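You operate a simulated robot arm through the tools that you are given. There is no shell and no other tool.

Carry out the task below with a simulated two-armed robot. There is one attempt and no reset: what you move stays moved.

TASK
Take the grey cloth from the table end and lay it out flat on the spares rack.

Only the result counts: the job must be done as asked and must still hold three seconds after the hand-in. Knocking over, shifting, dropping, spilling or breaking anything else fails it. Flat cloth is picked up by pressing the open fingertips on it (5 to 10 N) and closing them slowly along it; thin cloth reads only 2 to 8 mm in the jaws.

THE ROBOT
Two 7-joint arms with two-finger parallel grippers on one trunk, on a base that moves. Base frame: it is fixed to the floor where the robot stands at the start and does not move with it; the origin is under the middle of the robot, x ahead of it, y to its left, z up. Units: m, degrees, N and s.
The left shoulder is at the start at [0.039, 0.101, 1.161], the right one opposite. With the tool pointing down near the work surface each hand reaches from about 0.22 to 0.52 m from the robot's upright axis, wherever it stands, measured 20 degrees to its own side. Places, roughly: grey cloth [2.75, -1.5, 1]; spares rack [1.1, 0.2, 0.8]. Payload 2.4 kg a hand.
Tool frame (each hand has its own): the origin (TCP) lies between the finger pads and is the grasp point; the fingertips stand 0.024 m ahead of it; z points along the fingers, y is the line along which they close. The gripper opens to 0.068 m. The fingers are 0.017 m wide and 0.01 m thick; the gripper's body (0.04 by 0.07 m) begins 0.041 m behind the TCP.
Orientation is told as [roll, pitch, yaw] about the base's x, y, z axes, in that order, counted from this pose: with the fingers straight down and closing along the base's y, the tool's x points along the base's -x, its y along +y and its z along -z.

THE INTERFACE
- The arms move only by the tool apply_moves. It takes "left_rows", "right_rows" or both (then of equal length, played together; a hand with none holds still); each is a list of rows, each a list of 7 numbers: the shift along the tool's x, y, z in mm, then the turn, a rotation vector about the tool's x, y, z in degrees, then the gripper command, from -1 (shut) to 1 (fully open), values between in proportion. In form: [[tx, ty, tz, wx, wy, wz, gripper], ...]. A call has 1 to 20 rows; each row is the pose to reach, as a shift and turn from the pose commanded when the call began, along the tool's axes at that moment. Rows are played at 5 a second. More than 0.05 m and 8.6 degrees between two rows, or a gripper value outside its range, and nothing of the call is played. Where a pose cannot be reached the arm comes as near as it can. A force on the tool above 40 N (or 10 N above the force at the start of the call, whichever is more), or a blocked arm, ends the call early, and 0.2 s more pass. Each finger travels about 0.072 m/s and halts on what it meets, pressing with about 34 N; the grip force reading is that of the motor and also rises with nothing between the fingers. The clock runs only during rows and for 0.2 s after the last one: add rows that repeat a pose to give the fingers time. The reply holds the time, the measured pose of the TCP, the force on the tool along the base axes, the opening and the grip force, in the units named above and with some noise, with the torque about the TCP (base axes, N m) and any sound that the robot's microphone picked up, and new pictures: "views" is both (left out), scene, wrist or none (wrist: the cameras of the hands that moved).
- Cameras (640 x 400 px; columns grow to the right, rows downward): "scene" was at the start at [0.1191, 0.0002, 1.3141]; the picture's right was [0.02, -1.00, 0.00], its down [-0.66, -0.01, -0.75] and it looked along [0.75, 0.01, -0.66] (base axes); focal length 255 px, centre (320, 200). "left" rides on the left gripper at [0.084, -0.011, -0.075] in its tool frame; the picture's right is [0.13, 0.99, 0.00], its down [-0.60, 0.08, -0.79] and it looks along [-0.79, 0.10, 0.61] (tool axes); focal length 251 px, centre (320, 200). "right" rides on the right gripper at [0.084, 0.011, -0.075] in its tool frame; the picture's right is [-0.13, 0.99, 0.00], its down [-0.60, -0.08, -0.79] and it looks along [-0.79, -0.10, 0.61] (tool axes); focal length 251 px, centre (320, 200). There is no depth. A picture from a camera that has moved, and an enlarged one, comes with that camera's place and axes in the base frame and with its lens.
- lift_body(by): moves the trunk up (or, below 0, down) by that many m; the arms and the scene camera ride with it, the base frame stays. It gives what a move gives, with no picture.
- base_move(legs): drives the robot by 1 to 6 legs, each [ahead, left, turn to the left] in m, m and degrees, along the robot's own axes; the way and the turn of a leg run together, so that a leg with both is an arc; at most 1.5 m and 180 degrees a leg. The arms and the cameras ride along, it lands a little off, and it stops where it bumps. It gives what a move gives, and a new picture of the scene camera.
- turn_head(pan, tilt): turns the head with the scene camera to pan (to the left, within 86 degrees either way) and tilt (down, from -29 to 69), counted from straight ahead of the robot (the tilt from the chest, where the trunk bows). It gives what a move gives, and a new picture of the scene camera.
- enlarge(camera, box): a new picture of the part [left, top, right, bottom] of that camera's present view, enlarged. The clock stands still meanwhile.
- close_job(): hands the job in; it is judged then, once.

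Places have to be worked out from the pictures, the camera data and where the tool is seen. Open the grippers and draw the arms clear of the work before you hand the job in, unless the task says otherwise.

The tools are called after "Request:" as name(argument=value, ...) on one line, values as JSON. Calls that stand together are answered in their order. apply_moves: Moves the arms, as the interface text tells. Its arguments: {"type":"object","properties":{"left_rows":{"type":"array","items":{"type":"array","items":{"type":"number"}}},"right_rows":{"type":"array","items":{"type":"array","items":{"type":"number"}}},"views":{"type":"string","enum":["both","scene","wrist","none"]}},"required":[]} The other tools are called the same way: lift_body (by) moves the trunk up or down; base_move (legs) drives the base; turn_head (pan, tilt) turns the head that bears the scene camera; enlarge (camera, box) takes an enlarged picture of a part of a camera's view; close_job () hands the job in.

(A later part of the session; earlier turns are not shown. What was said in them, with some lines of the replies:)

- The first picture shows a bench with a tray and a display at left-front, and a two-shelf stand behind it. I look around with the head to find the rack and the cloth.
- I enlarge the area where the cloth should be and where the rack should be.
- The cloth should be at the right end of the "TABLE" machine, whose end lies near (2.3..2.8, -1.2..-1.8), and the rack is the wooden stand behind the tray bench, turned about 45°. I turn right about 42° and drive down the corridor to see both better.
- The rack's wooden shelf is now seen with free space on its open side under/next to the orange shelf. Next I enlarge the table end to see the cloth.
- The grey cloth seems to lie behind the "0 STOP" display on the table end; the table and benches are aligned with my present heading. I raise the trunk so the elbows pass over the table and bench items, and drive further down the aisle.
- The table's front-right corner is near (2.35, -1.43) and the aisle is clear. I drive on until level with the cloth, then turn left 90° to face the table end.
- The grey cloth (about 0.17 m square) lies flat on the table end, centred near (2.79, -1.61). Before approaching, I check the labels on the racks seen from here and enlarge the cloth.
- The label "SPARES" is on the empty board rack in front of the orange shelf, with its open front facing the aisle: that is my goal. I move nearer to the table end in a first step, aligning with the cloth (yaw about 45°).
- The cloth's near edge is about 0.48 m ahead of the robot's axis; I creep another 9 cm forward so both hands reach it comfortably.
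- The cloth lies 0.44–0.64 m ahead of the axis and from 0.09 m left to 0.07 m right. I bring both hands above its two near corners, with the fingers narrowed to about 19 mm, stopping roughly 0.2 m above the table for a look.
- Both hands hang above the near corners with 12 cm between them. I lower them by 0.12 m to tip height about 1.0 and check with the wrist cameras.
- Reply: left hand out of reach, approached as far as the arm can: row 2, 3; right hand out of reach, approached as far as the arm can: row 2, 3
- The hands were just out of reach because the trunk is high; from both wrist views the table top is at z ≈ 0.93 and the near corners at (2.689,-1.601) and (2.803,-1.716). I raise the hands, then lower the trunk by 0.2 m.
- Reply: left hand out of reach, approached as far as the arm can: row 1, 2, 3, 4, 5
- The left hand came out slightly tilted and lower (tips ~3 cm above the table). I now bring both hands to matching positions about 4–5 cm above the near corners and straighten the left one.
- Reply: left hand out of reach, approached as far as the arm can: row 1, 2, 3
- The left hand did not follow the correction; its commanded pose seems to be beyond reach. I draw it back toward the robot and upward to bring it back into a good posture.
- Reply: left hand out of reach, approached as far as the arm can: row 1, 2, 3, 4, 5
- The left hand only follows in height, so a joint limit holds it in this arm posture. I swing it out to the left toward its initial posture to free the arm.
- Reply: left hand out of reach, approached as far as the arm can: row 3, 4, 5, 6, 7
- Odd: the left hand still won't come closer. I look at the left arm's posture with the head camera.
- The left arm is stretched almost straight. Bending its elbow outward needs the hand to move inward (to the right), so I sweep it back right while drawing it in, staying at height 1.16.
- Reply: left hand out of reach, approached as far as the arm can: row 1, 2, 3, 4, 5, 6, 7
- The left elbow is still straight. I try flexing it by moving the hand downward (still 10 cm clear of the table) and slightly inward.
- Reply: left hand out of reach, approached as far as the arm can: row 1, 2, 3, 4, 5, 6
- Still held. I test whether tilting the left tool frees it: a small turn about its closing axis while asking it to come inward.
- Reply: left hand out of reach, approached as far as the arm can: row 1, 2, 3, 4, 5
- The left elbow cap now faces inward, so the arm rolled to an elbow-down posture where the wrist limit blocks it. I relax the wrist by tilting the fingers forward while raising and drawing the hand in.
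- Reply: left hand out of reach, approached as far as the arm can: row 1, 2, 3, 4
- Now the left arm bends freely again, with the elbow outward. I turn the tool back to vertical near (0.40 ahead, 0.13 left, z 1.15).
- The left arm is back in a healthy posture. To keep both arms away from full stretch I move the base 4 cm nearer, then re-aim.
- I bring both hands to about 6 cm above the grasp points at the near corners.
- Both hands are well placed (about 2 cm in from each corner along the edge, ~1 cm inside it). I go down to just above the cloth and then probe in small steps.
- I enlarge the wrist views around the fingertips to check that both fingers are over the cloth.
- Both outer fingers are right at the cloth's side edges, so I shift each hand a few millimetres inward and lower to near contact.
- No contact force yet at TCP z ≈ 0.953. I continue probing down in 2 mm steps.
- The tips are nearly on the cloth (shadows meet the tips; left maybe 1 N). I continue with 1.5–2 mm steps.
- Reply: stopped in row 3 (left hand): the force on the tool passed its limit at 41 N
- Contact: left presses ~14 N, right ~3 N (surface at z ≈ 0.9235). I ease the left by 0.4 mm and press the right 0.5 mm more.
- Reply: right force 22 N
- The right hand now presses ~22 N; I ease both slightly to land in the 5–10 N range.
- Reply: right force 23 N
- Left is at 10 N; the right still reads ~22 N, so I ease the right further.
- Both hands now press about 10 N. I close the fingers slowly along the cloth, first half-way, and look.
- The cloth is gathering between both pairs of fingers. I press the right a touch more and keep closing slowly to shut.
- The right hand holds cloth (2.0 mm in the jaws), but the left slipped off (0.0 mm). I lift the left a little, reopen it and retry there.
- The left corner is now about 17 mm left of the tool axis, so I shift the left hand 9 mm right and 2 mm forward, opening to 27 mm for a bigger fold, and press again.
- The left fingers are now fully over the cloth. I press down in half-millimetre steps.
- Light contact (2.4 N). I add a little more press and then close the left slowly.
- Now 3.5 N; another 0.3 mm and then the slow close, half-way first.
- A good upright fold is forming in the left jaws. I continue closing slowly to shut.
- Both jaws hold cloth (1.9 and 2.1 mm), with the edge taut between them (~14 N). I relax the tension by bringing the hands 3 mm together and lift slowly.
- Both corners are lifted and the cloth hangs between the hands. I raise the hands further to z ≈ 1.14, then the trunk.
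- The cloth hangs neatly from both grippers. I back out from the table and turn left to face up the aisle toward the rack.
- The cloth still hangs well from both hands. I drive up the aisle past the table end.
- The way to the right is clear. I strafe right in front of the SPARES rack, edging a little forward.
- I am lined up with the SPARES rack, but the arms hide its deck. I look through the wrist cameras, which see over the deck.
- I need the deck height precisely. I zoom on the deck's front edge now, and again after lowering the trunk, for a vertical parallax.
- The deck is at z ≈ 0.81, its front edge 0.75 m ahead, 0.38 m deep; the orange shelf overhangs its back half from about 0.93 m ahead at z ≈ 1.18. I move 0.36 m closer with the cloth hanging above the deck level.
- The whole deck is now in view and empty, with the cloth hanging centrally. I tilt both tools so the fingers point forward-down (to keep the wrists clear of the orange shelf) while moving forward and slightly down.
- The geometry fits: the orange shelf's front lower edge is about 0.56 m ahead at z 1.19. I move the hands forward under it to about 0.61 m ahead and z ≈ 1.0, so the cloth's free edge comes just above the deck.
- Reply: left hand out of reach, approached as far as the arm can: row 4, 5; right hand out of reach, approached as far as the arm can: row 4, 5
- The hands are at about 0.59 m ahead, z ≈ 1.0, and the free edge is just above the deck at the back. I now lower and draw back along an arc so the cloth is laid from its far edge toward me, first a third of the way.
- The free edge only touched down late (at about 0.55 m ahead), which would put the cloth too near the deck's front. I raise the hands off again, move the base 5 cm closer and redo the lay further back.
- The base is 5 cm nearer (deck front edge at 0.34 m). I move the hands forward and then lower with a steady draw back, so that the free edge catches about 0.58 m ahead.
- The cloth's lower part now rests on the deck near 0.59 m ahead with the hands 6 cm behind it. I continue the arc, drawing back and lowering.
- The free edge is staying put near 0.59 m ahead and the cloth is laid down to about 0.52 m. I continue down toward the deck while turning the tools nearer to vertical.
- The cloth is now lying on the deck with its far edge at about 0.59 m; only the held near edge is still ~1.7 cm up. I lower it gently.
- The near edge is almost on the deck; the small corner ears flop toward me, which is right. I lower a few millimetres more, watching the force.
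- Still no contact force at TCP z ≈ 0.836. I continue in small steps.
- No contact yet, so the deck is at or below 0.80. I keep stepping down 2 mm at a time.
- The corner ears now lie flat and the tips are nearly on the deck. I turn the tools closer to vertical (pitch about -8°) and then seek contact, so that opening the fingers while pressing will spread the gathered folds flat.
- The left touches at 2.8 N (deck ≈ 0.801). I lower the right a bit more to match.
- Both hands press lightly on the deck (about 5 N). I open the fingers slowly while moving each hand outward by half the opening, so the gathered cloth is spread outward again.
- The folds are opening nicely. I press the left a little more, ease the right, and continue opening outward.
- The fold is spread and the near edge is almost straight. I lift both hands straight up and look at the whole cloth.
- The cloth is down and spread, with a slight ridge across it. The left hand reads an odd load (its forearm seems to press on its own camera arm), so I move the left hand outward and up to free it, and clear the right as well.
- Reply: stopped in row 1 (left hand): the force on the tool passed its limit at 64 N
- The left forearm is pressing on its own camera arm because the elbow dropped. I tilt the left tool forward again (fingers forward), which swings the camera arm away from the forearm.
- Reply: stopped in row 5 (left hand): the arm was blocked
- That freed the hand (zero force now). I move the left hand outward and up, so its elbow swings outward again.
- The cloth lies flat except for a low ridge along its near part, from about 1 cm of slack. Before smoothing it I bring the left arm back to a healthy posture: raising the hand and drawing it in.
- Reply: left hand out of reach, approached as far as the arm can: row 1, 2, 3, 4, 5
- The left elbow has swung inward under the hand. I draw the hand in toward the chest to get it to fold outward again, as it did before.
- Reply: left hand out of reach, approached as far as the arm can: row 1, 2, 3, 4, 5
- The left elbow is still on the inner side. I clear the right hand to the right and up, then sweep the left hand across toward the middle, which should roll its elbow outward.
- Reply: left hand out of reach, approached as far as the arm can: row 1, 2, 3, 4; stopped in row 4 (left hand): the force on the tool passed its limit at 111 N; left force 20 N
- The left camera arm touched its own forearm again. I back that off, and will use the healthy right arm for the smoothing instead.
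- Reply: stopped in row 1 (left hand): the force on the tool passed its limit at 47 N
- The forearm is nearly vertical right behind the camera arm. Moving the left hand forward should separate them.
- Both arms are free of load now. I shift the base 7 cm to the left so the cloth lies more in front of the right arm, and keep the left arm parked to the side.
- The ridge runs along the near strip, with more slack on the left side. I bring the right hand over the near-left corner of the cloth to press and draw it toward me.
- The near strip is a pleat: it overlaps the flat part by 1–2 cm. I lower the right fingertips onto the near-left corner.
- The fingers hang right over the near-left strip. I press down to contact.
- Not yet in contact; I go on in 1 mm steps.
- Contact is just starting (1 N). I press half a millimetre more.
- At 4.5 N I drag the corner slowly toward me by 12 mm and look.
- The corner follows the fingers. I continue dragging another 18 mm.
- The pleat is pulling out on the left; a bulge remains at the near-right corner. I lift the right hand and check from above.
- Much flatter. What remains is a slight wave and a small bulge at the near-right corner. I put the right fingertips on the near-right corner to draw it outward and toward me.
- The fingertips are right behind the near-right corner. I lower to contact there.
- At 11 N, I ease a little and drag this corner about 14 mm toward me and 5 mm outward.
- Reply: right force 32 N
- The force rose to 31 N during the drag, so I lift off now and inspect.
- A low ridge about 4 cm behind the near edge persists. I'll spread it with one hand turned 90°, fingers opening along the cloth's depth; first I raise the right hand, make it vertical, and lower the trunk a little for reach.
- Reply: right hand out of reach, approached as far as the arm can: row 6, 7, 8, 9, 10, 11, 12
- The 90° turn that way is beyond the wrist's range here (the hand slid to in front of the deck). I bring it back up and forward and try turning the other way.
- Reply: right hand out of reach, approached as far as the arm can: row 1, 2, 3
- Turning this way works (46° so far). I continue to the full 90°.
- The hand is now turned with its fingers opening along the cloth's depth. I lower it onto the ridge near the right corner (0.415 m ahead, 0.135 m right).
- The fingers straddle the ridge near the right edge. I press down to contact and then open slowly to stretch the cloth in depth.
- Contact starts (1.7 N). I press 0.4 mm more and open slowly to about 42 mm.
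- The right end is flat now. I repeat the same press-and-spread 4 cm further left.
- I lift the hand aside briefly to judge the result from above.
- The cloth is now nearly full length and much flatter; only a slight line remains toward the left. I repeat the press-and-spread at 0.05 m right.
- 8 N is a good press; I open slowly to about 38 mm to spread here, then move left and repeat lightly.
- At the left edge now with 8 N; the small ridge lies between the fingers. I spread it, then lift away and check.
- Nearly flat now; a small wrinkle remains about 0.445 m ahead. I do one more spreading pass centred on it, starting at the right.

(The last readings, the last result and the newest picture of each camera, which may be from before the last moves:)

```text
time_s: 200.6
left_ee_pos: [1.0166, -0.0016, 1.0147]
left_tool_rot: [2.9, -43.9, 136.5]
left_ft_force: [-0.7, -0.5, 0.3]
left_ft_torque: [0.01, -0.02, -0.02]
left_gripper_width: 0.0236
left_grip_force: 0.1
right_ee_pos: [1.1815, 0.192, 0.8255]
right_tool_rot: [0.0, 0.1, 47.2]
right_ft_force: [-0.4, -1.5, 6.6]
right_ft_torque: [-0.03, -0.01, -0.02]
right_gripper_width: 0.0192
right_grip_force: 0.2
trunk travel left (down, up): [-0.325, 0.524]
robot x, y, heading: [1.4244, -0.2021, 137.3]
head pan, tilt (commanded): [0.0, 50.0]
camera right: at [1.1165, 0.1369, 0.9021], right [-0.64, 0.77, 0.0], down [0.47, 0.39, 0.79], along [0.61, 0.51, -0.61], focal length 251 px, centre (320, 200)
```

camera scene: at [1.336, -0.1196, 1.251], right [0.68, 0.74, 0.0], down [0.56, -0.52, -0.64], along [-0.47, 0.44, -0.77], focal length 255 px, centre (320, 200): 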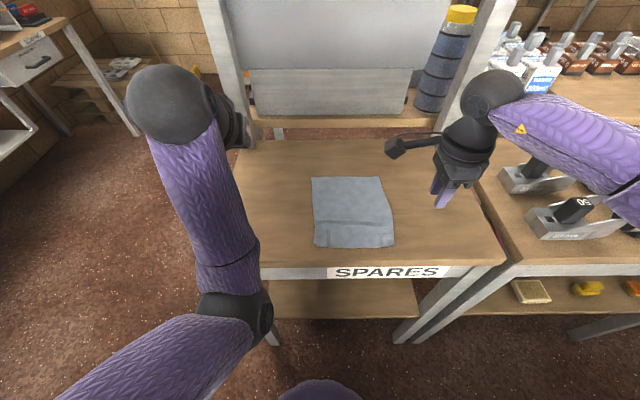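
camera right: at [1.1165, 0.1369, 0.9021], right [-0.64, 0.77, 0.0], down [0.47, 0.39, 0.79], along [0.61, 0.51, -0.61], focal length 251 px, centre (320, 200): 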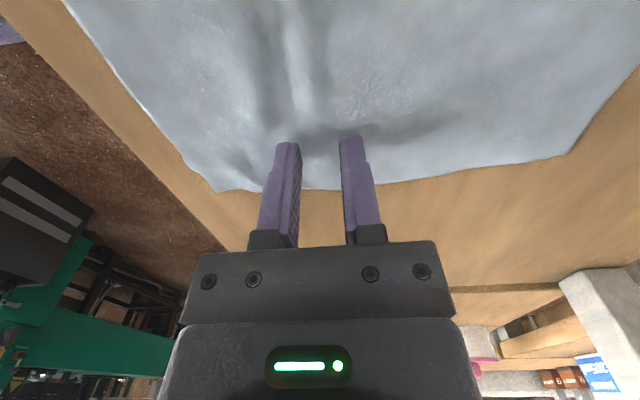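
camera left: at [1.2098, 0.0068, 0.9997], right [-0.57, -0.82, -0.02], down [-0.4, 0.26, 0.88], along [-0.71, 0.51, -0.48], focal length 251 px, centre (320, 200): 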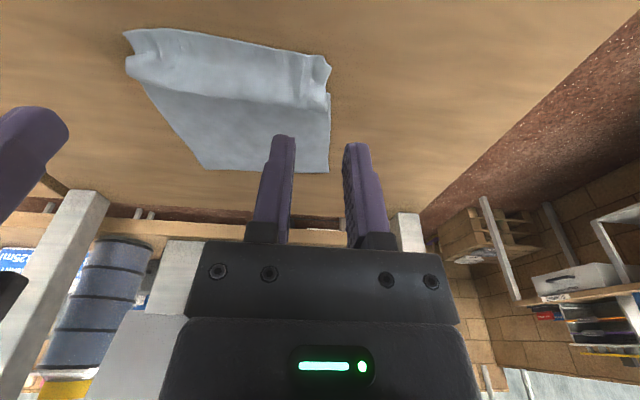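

6.6 N with the wrinkle between the fingers: I spread, then step 4 cm left and press again.

Request:
apply_moves(right_rows=[[0, 0, 0, 0, 0, 0, -0.38], [0, 0, 0, 0, 0, 0, -0.32], [0, 0, 0, 0, 0, 0, -0.26], [0, 0, 0, 0, 0, 0, -0.2], [0, 0, 0, 0, 0, 0, -0.14], [0, 0, 0, 0, 0, 0, -0.08], [0, 0, 0, 0, 0, 0, -0.02], [0, 0, 0, 0, 0, 0, 0.04], [0, 0, -5, 0, 0, 0, 0.04], [0, 0, -12, 0, 0, 0, -0.1], [20, 0, -12, 0, 0, 0, -0.3], [40, 0, -12, 0, 0, 0, -0.44], [40, 0, -12, 0, 0, 0, -0.44], [40, 0, -5, 0, 0, 0, -0.44], [40, 0, -2, 0, 0, 0, -0.44], [40, 0, -0.5, 0, 0, 0, -0.44], [40, 0, -0.1, 0, 0, 0, -0.44], [40, 0, -0.1, 0, 0, 0, -0.44]], views="none")

Request:
apply_moves(right_rows=[[0, 0, 0, 0, 0, 0, -0.38], [0, 0, 0, 0, 0, 0, -0.32], [0, 0, 0, 0, 0, 0, -0.26], [0, 0, 0, 0, 0, 0, -0.2], [0, 0, 0, 0, 0, 0, -0.14], [0, 0, 0, 0, 0, 0, -0.08], [0, 0, 0, 0, 0, 0, -0.02], [0, 0, 0, 0, 0, 0, 0.04], [0, 0, -5, 0, 0, 0, 0.04], [0, 0, -12, 0, 0, 0, -0.1], [20, 0, -12, 0, 0, 0, -0.3], [40, 0, -12, 0, 0, 0, -0.44], [40, 0, -12, 0, 0, 0, -0.44], [40, 0, -5, 0, 0, 0, -0.44], [40, 0, -2, 0, 0, 0, -0.44], [40, 0, -0.5, 0, 0, 0, -0.44], [40, 0, -0.1, 0, 0, 0, -0.44], [40, 0, -0.1, 0, 0, 0, -0.44]], views="wrist")

```text
time_s: 204.3
left_ee_pos: [1.0166, -0.0021, 1.0137]
left_tool_rot: [2.9, -43.9, 136.5]
left_ft_force: [0.3, -0.3, 0.0]
left_ft_torque: [0.0, -0.02, 0.01]
left_gripper_width: 0.0237
left_grip_force: 0.0
right_ee_pos: [1.155, 0.1617, 0.8259]
right_tool_rot: [0.0, 0.0, 47.3]
right_ft_force: [0.0, 0.2, -0.4]
right_ft_torque: [-0.01, 0.01, 0.0]
right_gripper_width: 0.0189
right_grip_force: 0.2
trunk travel left (down, up): [-0.325, 0.524]
robot x, y, heading: [1.4232, -0.1991, 137.6]
head pan, tilt (commanded): [0.0, 50.0]
```

```text
time_s: 208.2
left_ee_pos: [1.0173, -0.0018, 1.0128]
left_tool_rot: [3.0, -43.9, 136.6]
left_ft_force: [0.4, 0.0, -0.9]
left_ft_torque: [0.01, -0.01, -0.02]
left_gripper_width: 0.024
left_grip_force: 0.1
right_ee_pos: [1.1287, 0.1335, 0.8263]
right_tool_rot: [-0.1, 0.1, 47.4]
right_ft_force: [1.1, -0.2, -0.7]
right_ft_torque: [0.03, 0.01, 0.0]
right_gripper_width: 0.019
right_grip_force: 0.0
trunk travel left (down, up): [-0.325, 0.524]
robot x, y, heading: [1.426, -0.2028, 137.7]
head pan, tilt (commanded): [0.0, 50.0]
camera right: at [1.0629, 0.0777, 0.9028], right [-0.64, 0.77, 0.0], down [0.47, 0.39, 0.79], along [0.61, 0.51, -0.61], focal length 251 px, centre (320, 200)
```

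right: 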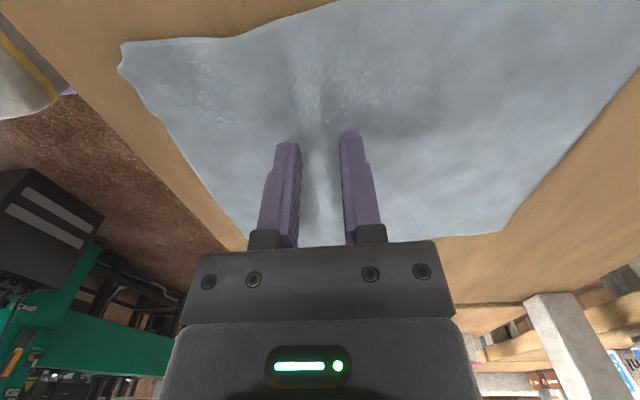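

These two stops were without contact force. I press 0.8 mm more here and check.

Request:
apply_moves(right_rows=[[0, 0, 0.5, 0, 0, 0, -0.44], [0, 0, 0.8, 0, 0, 0, -0.44], [0, 0, 0.8, 0, 0, 0, -0.44]], views="none")

```text
time_s: 208.9
left_ee_pos: [1.0174, -0.0022, 1.0147]
left_tool_rot: [3.1, -43.9, 136.5]
left_ft_force: [0.8, -0.6, 0.2]
left_ft_torque: [0.02, 0.01, -0.05]
left_gripper_width: 0.024
left_grip_force: 0.0
right_ee_pos: [1.1283, 0.1328, 0.8252]
right_tool_rot: [0.0, 0.0, 47.3]
right_ft_force: [0.5, -0.2, 0.6]
right_ft_torque: [-0.01, 0.03, 0.01]
right_gripper_width: 0.019
right_grip_force: 0.0
trunk travel left (down, up): [-0.325, 0.524]
robot x, y, heading: [1.4253, -0.2013, 137.7]
head pan, tilt (commanded): [0.0, 50.0]
```

Request:
apply_moves(right_rows=[[0, 0, 0.4, 0, 0, 0, -0.44], [0, 0, 0.7, 0, 0, 0, -0.44], [0, 0, 0.7, 0, 0, 0, -0.44]], views="none")

```text
time_s: 209.8
left_ee_pos: [1.0174, -0.001, 1.0139]
left_tool_rot: [3.0, -44.0, 136.5]
left_ft_force: [-0.3, -0.7, 0.1]
left_ft_torque: [-0.01, 0.02, 0.01]
left_gripper_width: 0.0238
left_grip_force: 0.0
right_ee_pos: [1.129, 0.1318, 0.8249]
right_tool_rot: [-0.1, 0.0, 47.3]
right_ft_force: [-0.6, 2.2, 6.2]
right_ft_torque: [0.08, 0.06, 0.01]
right_gripper_width: 0.0189
right_grip_force: 0.1
trunk travel left (down, up): [-0.325, 0.524]
robot x, y, heading: [1.425, -0.1971, 137.1]
head pan, tilt (commanded): [0.0, 50.0]
```

6 N now. I spread here, then go 4 cm back right and press at the same level.

Request:
apply_moves(right_rows=[[0, 0, 0, 0, 0, 0, -0.38], [0, 0, 0, 0, 0, 0, -0.32], [0, 0, 0, 0, 0, 0, -0.26], [0, 0, 0, 0, 0, 0, -0.2], [0, 0, 0, 0, 0, 0, -0.14], [0, 0, 0, 0, 0, 0, -0.08], [0, 0, 0, 0, 0, 0, -0.02], [0, 0, 0, 0, 0, 0, 0.04], [0, 0, -5, 0, 0, 0, 0.04], [0, 0, -12, 0, 0, 0, -0.1], [-20, 0, -12, 0, 0, 0, -0.3], [-40, 0, -12, 0, 0, 0, -0.44], [-40, 0, -12, 0, 0, 0, -0.44], [-40, 0, -5, 0, 0, 0, -0.44], [-40, 0, -2, 0, 0, 0, -0.44], [-40, 0, -0.8, 0, 0, 0, -0.44], [-40, 0, -0.3, 0, 0, 0, -0.44], [-40, 0, -0.3, 0, 0, 0, -0.44]], views="none")

```text
time_s: 213.6
left_ee_pos: [1.0167, -0.0018, 1.0159]
left_tool_rot: [3.0, -43.9, 136.5]
left_ft_force: [0.1, 0.1, -0.2]
left_ft_torque: [-0.01, -0.02, 0.05]
left_gripper_width: 0.0236
left_grip_force: 0.1
right_ee_pos: [1.1549, 0.1608, 0.8249]
right_tool_rot: [0.1, 0.1, 47.4]
right_ft_force: [2.4, 2.4, 10.6]
right_ft_torque: [-0.01, -0.05, 0.01]
right_gripper_width: 0.0189
right_grip_force: 0.1
trunk travel left (down, up): [-0.325, 0.524]
robot x, y, heading: [1.4265, -0.2009, 137.1]
head pan, tilt (commanded): [0.0, 50.0]
```

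Good contact (10.6 N). I spread here, then lift the hand up and away to the right and look.

Request:
apply_moves(right_rows=[[0, 0, -0.1, 0, 0, 0, -0.38], [0, 0, -0.1, 0, 0, 0, -0.32], [0, 0, -0.1, 0, 0, 0, -0.26], [0, 0, -0.1, 0, 0, 0, -0.2], [0, 0, -0.1, 0, 0, 0, -0.14], [0, 0, -0.1, 0, 0, 0, -0.08], [0, 0, -0.1, 0, 0, 0, -0.02], [0, 0, -0.1, 0, 0, 0, 0.04], [0, 0, -4, 0, 0, 0, 0.04], [0, 0, -20, 0, 0, 0, 0], [-25, 0, -50, 0, 0, 0, -0.1], [-65, 0, -70, 0, 0, 0, -0.3], [-110, 0, -85, 0, 0, 0, -0.44]], views="scene")

Request:
enlarge(camera="scene", box=[260, 150, 420, 250])

```text
time_s: 216.3
left_ee_pos: [1.0171, -0.0013, 1.0137]
left_tool_rot: [3.0, -43.9, 136.5]
left_ft_force: [-0.5, -0.8, 0.4]
left_ft_torque: [0.03, 0.01, 0.02]
left_gripper_width: 0.024
left_grip_force: 0.1
right_ee_pos: [1.233, 0.2437, 0.906]
right_tool_rot: [0.0, 0.0, 47.4]
right_ft_force: [-0.2, -0.5, -0.5]
right_ft_torque: [-0.01, -0.04, 0.0]
right_gripper_width: 0.0192
right_grip_force: 0.1
trunk travel left (down, up): [-0.325, 0.524]
robot x, y, heading: [1.4245, -0.2026, 137.3]
head pan, tilt (commanded): [0.0, 50.0]
camera scene: at [1.3359, -0.1196, 1.251], right [0.68, 0.74, 0.0], down [0.56, -0.52, -0.64], along [-0.47, 0.44, -0.77], focal length 255 px, centre (320, 200)
```

scene: 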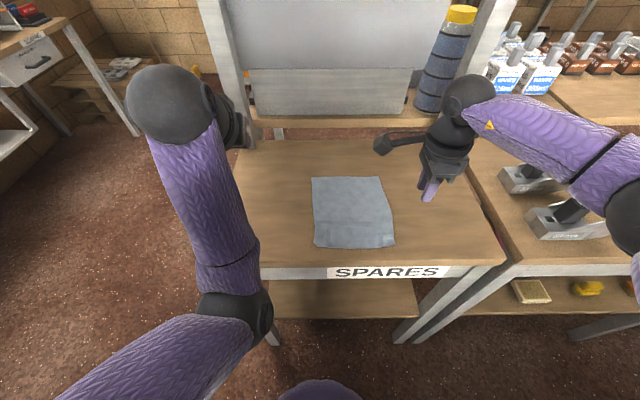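

```text
4.00 times, centred on (340, 200) of scene
camera zoom: at [1.3359, -0.1196, 1.251], right [0.68, 0.74, 0.0], down [0.56, -0.52, -0.64], along [-0.47, 0.44, -0.77], focal length 1019 px, centre (240, 200)
```

zoom: 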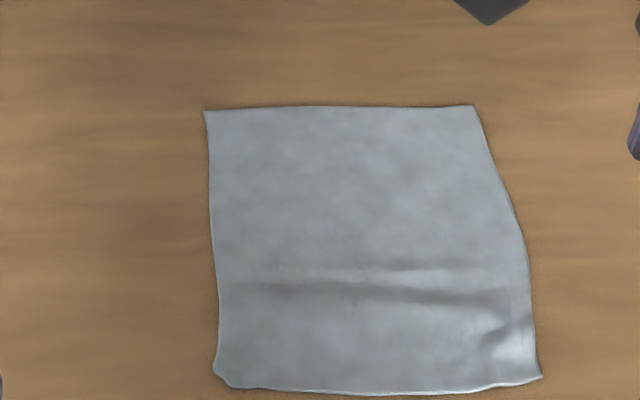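

The cloth is flat apart from faint waves. I turn the right hand back to normal and use its camera to look at the cloth at a flatter angle.

Request:
apply_moves(right_rows=[[0, -5, -15, 0, 0, -8, -0.44], [0, -10, -30, 0, 0, -16, -0.44], [5, -15, -40, 0, 0, -24, -0.44], [10, -20, -40, 0, 0, -32, -0.44], [20, -30, -40, 0, 0, -40, -0.44], [30, -40, -40, 0, 0, -48, -0.44], [40, -50, -40, 0, 0, -56, -0.44], [50, -60, -40, 0, 0, -64, -0.44], [60, -70, -40, 0, 0, -72, -0.44], [70, -80, -40, 0, 0, -80, -0.44], [80, -90, -40, 0, 0, -88, -0.44], [90, -100, -40, 0, 0, -90, -0.44]], views="both")

Request:
enlarge(camera="right", box=[160, 0, 480, 200])

```text
time_s: 218.9
left_ee_pos: [1.0162, -0.0014, 1.0137]
left_tool_rot: [3.0, -43.9, 136.5]
left_ft_force: [0.9, 0.6, -0.4]
left_ft_torque: [0.01, -0.04, 0.0]
left_gripper_width: 0.0238
left_grip_force: 0.1
right_ee_pos: [1.2407, 0.1093, 0.9509]
right_tool_rot: [0.0, -0.1, 137.5]
right_ft_force: [-0.3, 0.4, 0.6]
right_ft_torque: [-0.02, 0.03, 0.0]
right_gripper_width: 0.019
right_grip_force: 0.1
trunk travel left (down, up): [-0.325, 0.524]
robot x, y, heading: [1.4271, -0.1993, 137.5]
head pan, tilt (commanded): [0.0, 50.0]
camera scene: at [1.3359, -0.1197, 1.251], right [0.68, 0.74, 0.0], down [0.56, -0.52, -0.64], along [-0.47, 0.44, -0.77], focal length 255 px, centre (320, 200)
camera right: at [1.2947, 0.0433, 1.0279], right [-0.77, -0.64, 0.0], down [-0.39, 0.47, 0.79], along [-0.51, 0.61, -0.61], focal length 251 px, centre (320, 200)
```

scene: 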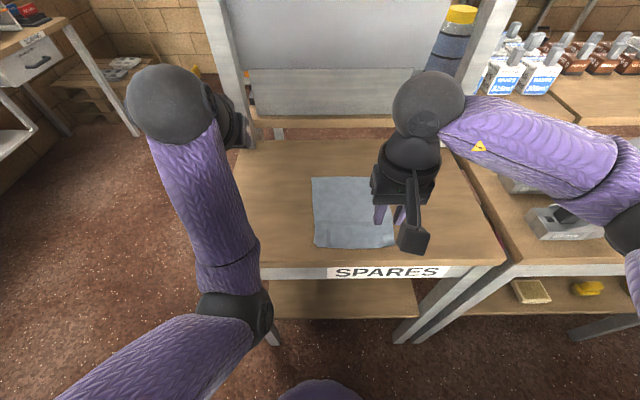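
right: 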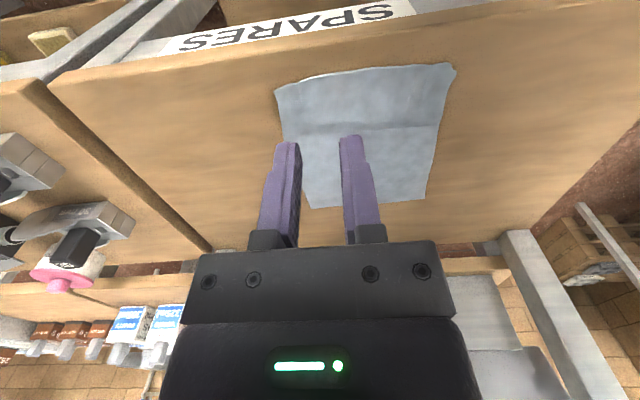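

```text
2.00 times, centred on (320, 100) of right
camera zoom: at [1.2947, 0.0433, 1.0279], right [-0.77, -0.64, 0.0], down [-0.39, 0.47, 0.79], along [-0.51, 0.61, -0.61], focal length 503 px, centre (320, 400)
```

zoom: 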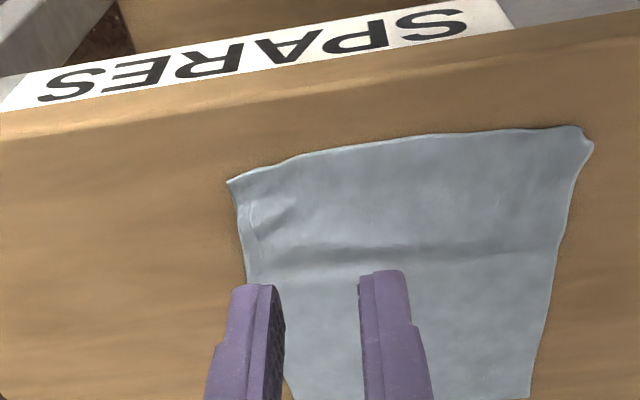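

The cloth lies flat on the spares deck, fully inside its edges. I open both grippers in free air, raise the right hand, and then back the robot away.

Request:
apply_moves(left_rows=[[0, 0, 0, 0, 0, 0, 0], [0, 0, 0, 0, 0, 0, 0.5], [0, 0, 0, 0, 0, 0, 1], [0, 0, 0, 0, 0, 0, 1]], right_rows=[[0, 0, -20, 0, 0, 0, 0], [5, 0, -45, 0, 0, 0, 0.5], [10, 0, -70, 0, 0, 0, 1], [15, 0, -90, 0, 0, 0, 1]], views="none")

Request:
base_move(legs=[[-0.4, 0, 0]])

Request:
turn_head(pan=0, tilt=32)

Request:
enlarge(camera="scene", box=[240, 160, 480, 310])

```text
time_s: 219.9
left_ee_pos: [1.0164, -0.0013, 1.0156]
left_tool_rot: [3.0, -43.9, 136.6]
left_ft_force: [0.3, 0.2, -0.2]
left_ft_torque: [0.0, 0.0, -0.03]
left_gripper_width: 0.0679
left_grip_force: 0.0
right_ee_pos: [1.2515, 0.0987, 1.0397]
right_tool_rot: [0.0, 0.0, 137.3]
right_ft_force: [0.8, 0.4, 0.8]
right_ft_torque: [0.01, -0.01, -0.03]
right_gripper_width: 0.0678
right_grip_force: 0.1
trunk travel left (down, up): [-0.325, 0.524]
robot x, y, heading: [1.423, -0.1999, 137.3]
head pan, tilt (commanded): [0.0, 50.0]
```

```text
time_s: 222.4
left_ee_pos: [1.3067, -0.2704, 1.0149]
left_tool_rot: [3.1, -44.0, 136.7]
left_ft_force: [0.1, 0.0, 0.3]
left_ft_torque: [0.0, 0.0, -0.02]
left_gripper_width: 0.0678
left_grip_force: 0.1
right_ee_pos: [1.5421, -0.1694, 1.0395]
right_tool_rot: [0.0, -0.1, 137.7]
right_ft_force: [0.1, 0.0, 0.6]
right_ft_torque: [-0.03, -0.04, 0.01]
right_gripper_width: 0.068
right_grip_force: 0.0
trunk travel left (down, up): [-0.325, 0.524]
robot x, y, heading: [1.7186, -0.4646, 137.4]
head pan, tilt (commanded): [0.0, 50.0]
camera scene: at [1.6269, -0.3874, 1.2511], right [0.67, 0.74, 0.0], down [0.57, -0.52, -0.64], along [-0.47, 0.43, -0.77], focal length 255 px, centre (320, 200)
```

scene: 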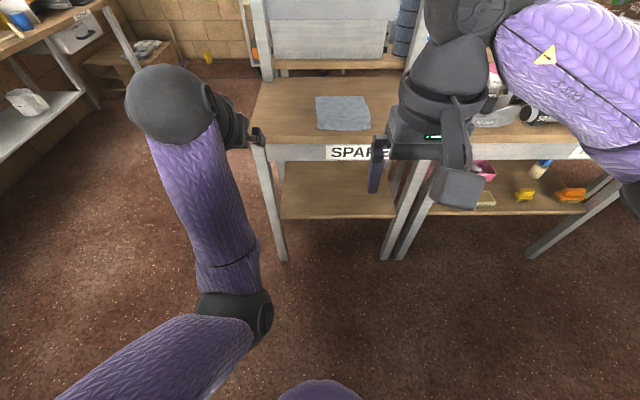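

```text
time_s: 223.2
left_ee_pos: [1.3058, -0.2694, 1.0148]
left_tool_rot: [3.0, -43.9, 136.8]
left_ft_force: [-0.2, 0.0, -0.1]
left_ft_torque: [0.02, 0.03, -0.01]
left_gripper_width: 0.068
left_grip_force: 0.0
right_ee_pos: [1.5416, -0.168, 1.0394]
right_tool_rot: [-0.1, 0.0, 137.6]
right_ft_force: [-0.2, -0.4, -0.3]
right_ft_torque: [0.04, 0.03, 0.02]
right_gripper_width: 0.0681
right_grip_force: 0.0
trunk travel left (down, up): [-0.325, 0.524]
robot x, y, heading: [1.7145, -0.4682, 137.6]
head pan, tilt (commanded): [0.0, 32.0]
camera scene: at [1.6175, -0.3788, 1.2773], right [0.67, 0.74, 0.0], down [0.39, -0.36, -0.85], along [-0.63, 0.57, -0.53], focal length 255 px, centre (320, 200)
```

scene: 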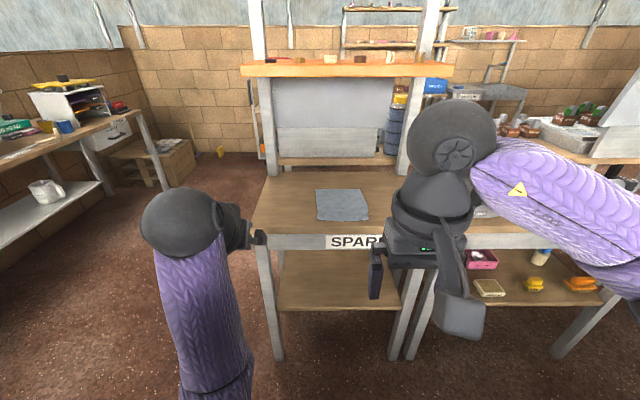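

```text
2.67 times, centred on (360, 235) of scene
camera zoom: at [1.6175, -0.3788, 1.2773], right [0.67, 0.74, 0.0], down [0.39, -0.36, -0.85], along [-0.63, 0.57, -0.53], focal length 679 px, centre (213, 107)
```

zoom: 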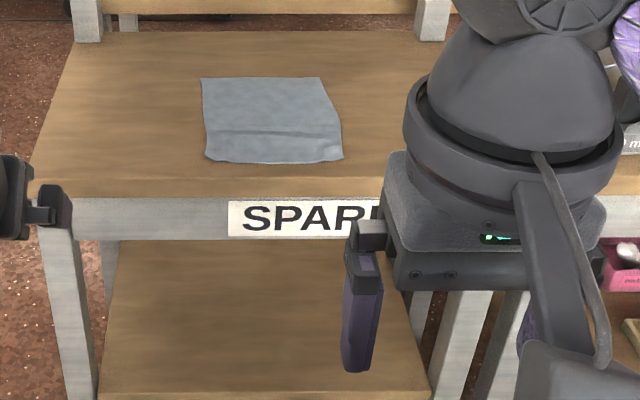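

The cloth lies flat and fully on the SPARES deck, and everything around seems undisturbed. One last close look at the cloth from this flatter angle.

Request:
enlarge(camera="scene", box=[292, 170, 392, 232])

Request:
turn_head(pan=-30, tilt=30)

```text
6.40 times, centred on (342, 201) of scene
camera zoom: at [1.6175, -0.3788, 1.2773], right [0.67, 0.74, 0.0], down [0.39, -0.36, -0.85], along [-0.63, 0.57, -0.53], focal length 1630 px, centre (179, 194)
```

zoom: 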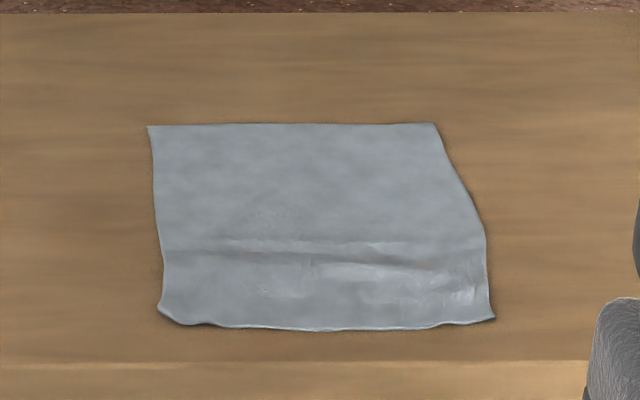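

```text
time_s: 224.2
left_ee_pos: [1.3064, -0.2701, 1.0141]
left_tool_rot: [3.0, -43.9, 136.8]
left_ft_force: [0.5, 0.0, 1.1]
left_ft_torque: [0.0, 0.01, -0.01]
left_gripper_width: 0.068
left_grip_force: 0.0
right_ee_pos: [1.5416, -0.1682, 1.0394]
right_tool_rot: [0.0, 0.1, 137.6]
right_ft_force: [-0.2, -0.2, 0.5]
right_ft_torque: [-0.01, 0.05, 0.0]
right_gripper_width: 0.0681
right_grip_force: 0.0
trunk travel left (down, up): [-0.325, 0.524]
robot x, y, heading: [1.715, -0.4732, 137.8]
head pan, tilt (commanded): [-30.0, 30.0]
camera scene: at [1.6562, -0.353, 1.2806], right [0.95, 0.3, 0.0], down [0.15, -0.48, -0.87], along [-0.26, 0.83, -0.5], focal length 255 px, centre (320, 200)
```

scene: 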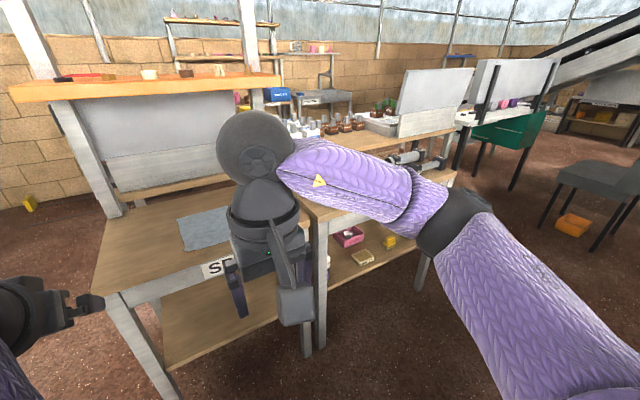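

The cloth is laid out flat on the SPARES rack, the grippers are open and the arms are clear, and nothing else looks disturbed. I hand the job in.

Request:
close_job()

```text
The job is handed in.
```

I picked up the grey cloth from the table end and laid it out on the spares rack. The job is handed in.

- **Position:** the cloth lies fully on the rack's deck. Its near edge is about 3 to 4 cm back from the deck's front edge.
- **Flatness:** it is spread to its full size of roughly 16 × 19 cm. A faint wrinkle a few millimetres high remains across the near part, and the two near corners curl slightly. I smoothed it in several passes and judged it flat enough.
- **Surroundings:** nothing else on the table, the spares rack or the tube rack looked disturbed in the last pictures.
- **Robot:** both grippers are open and the arms are clear of the rack. The left arm ended in an awkward posture, with the elbow swung inward. Its forearm pressed against its own wrist camera a few times while I worked, so I did the smoothing with the right arm alone.
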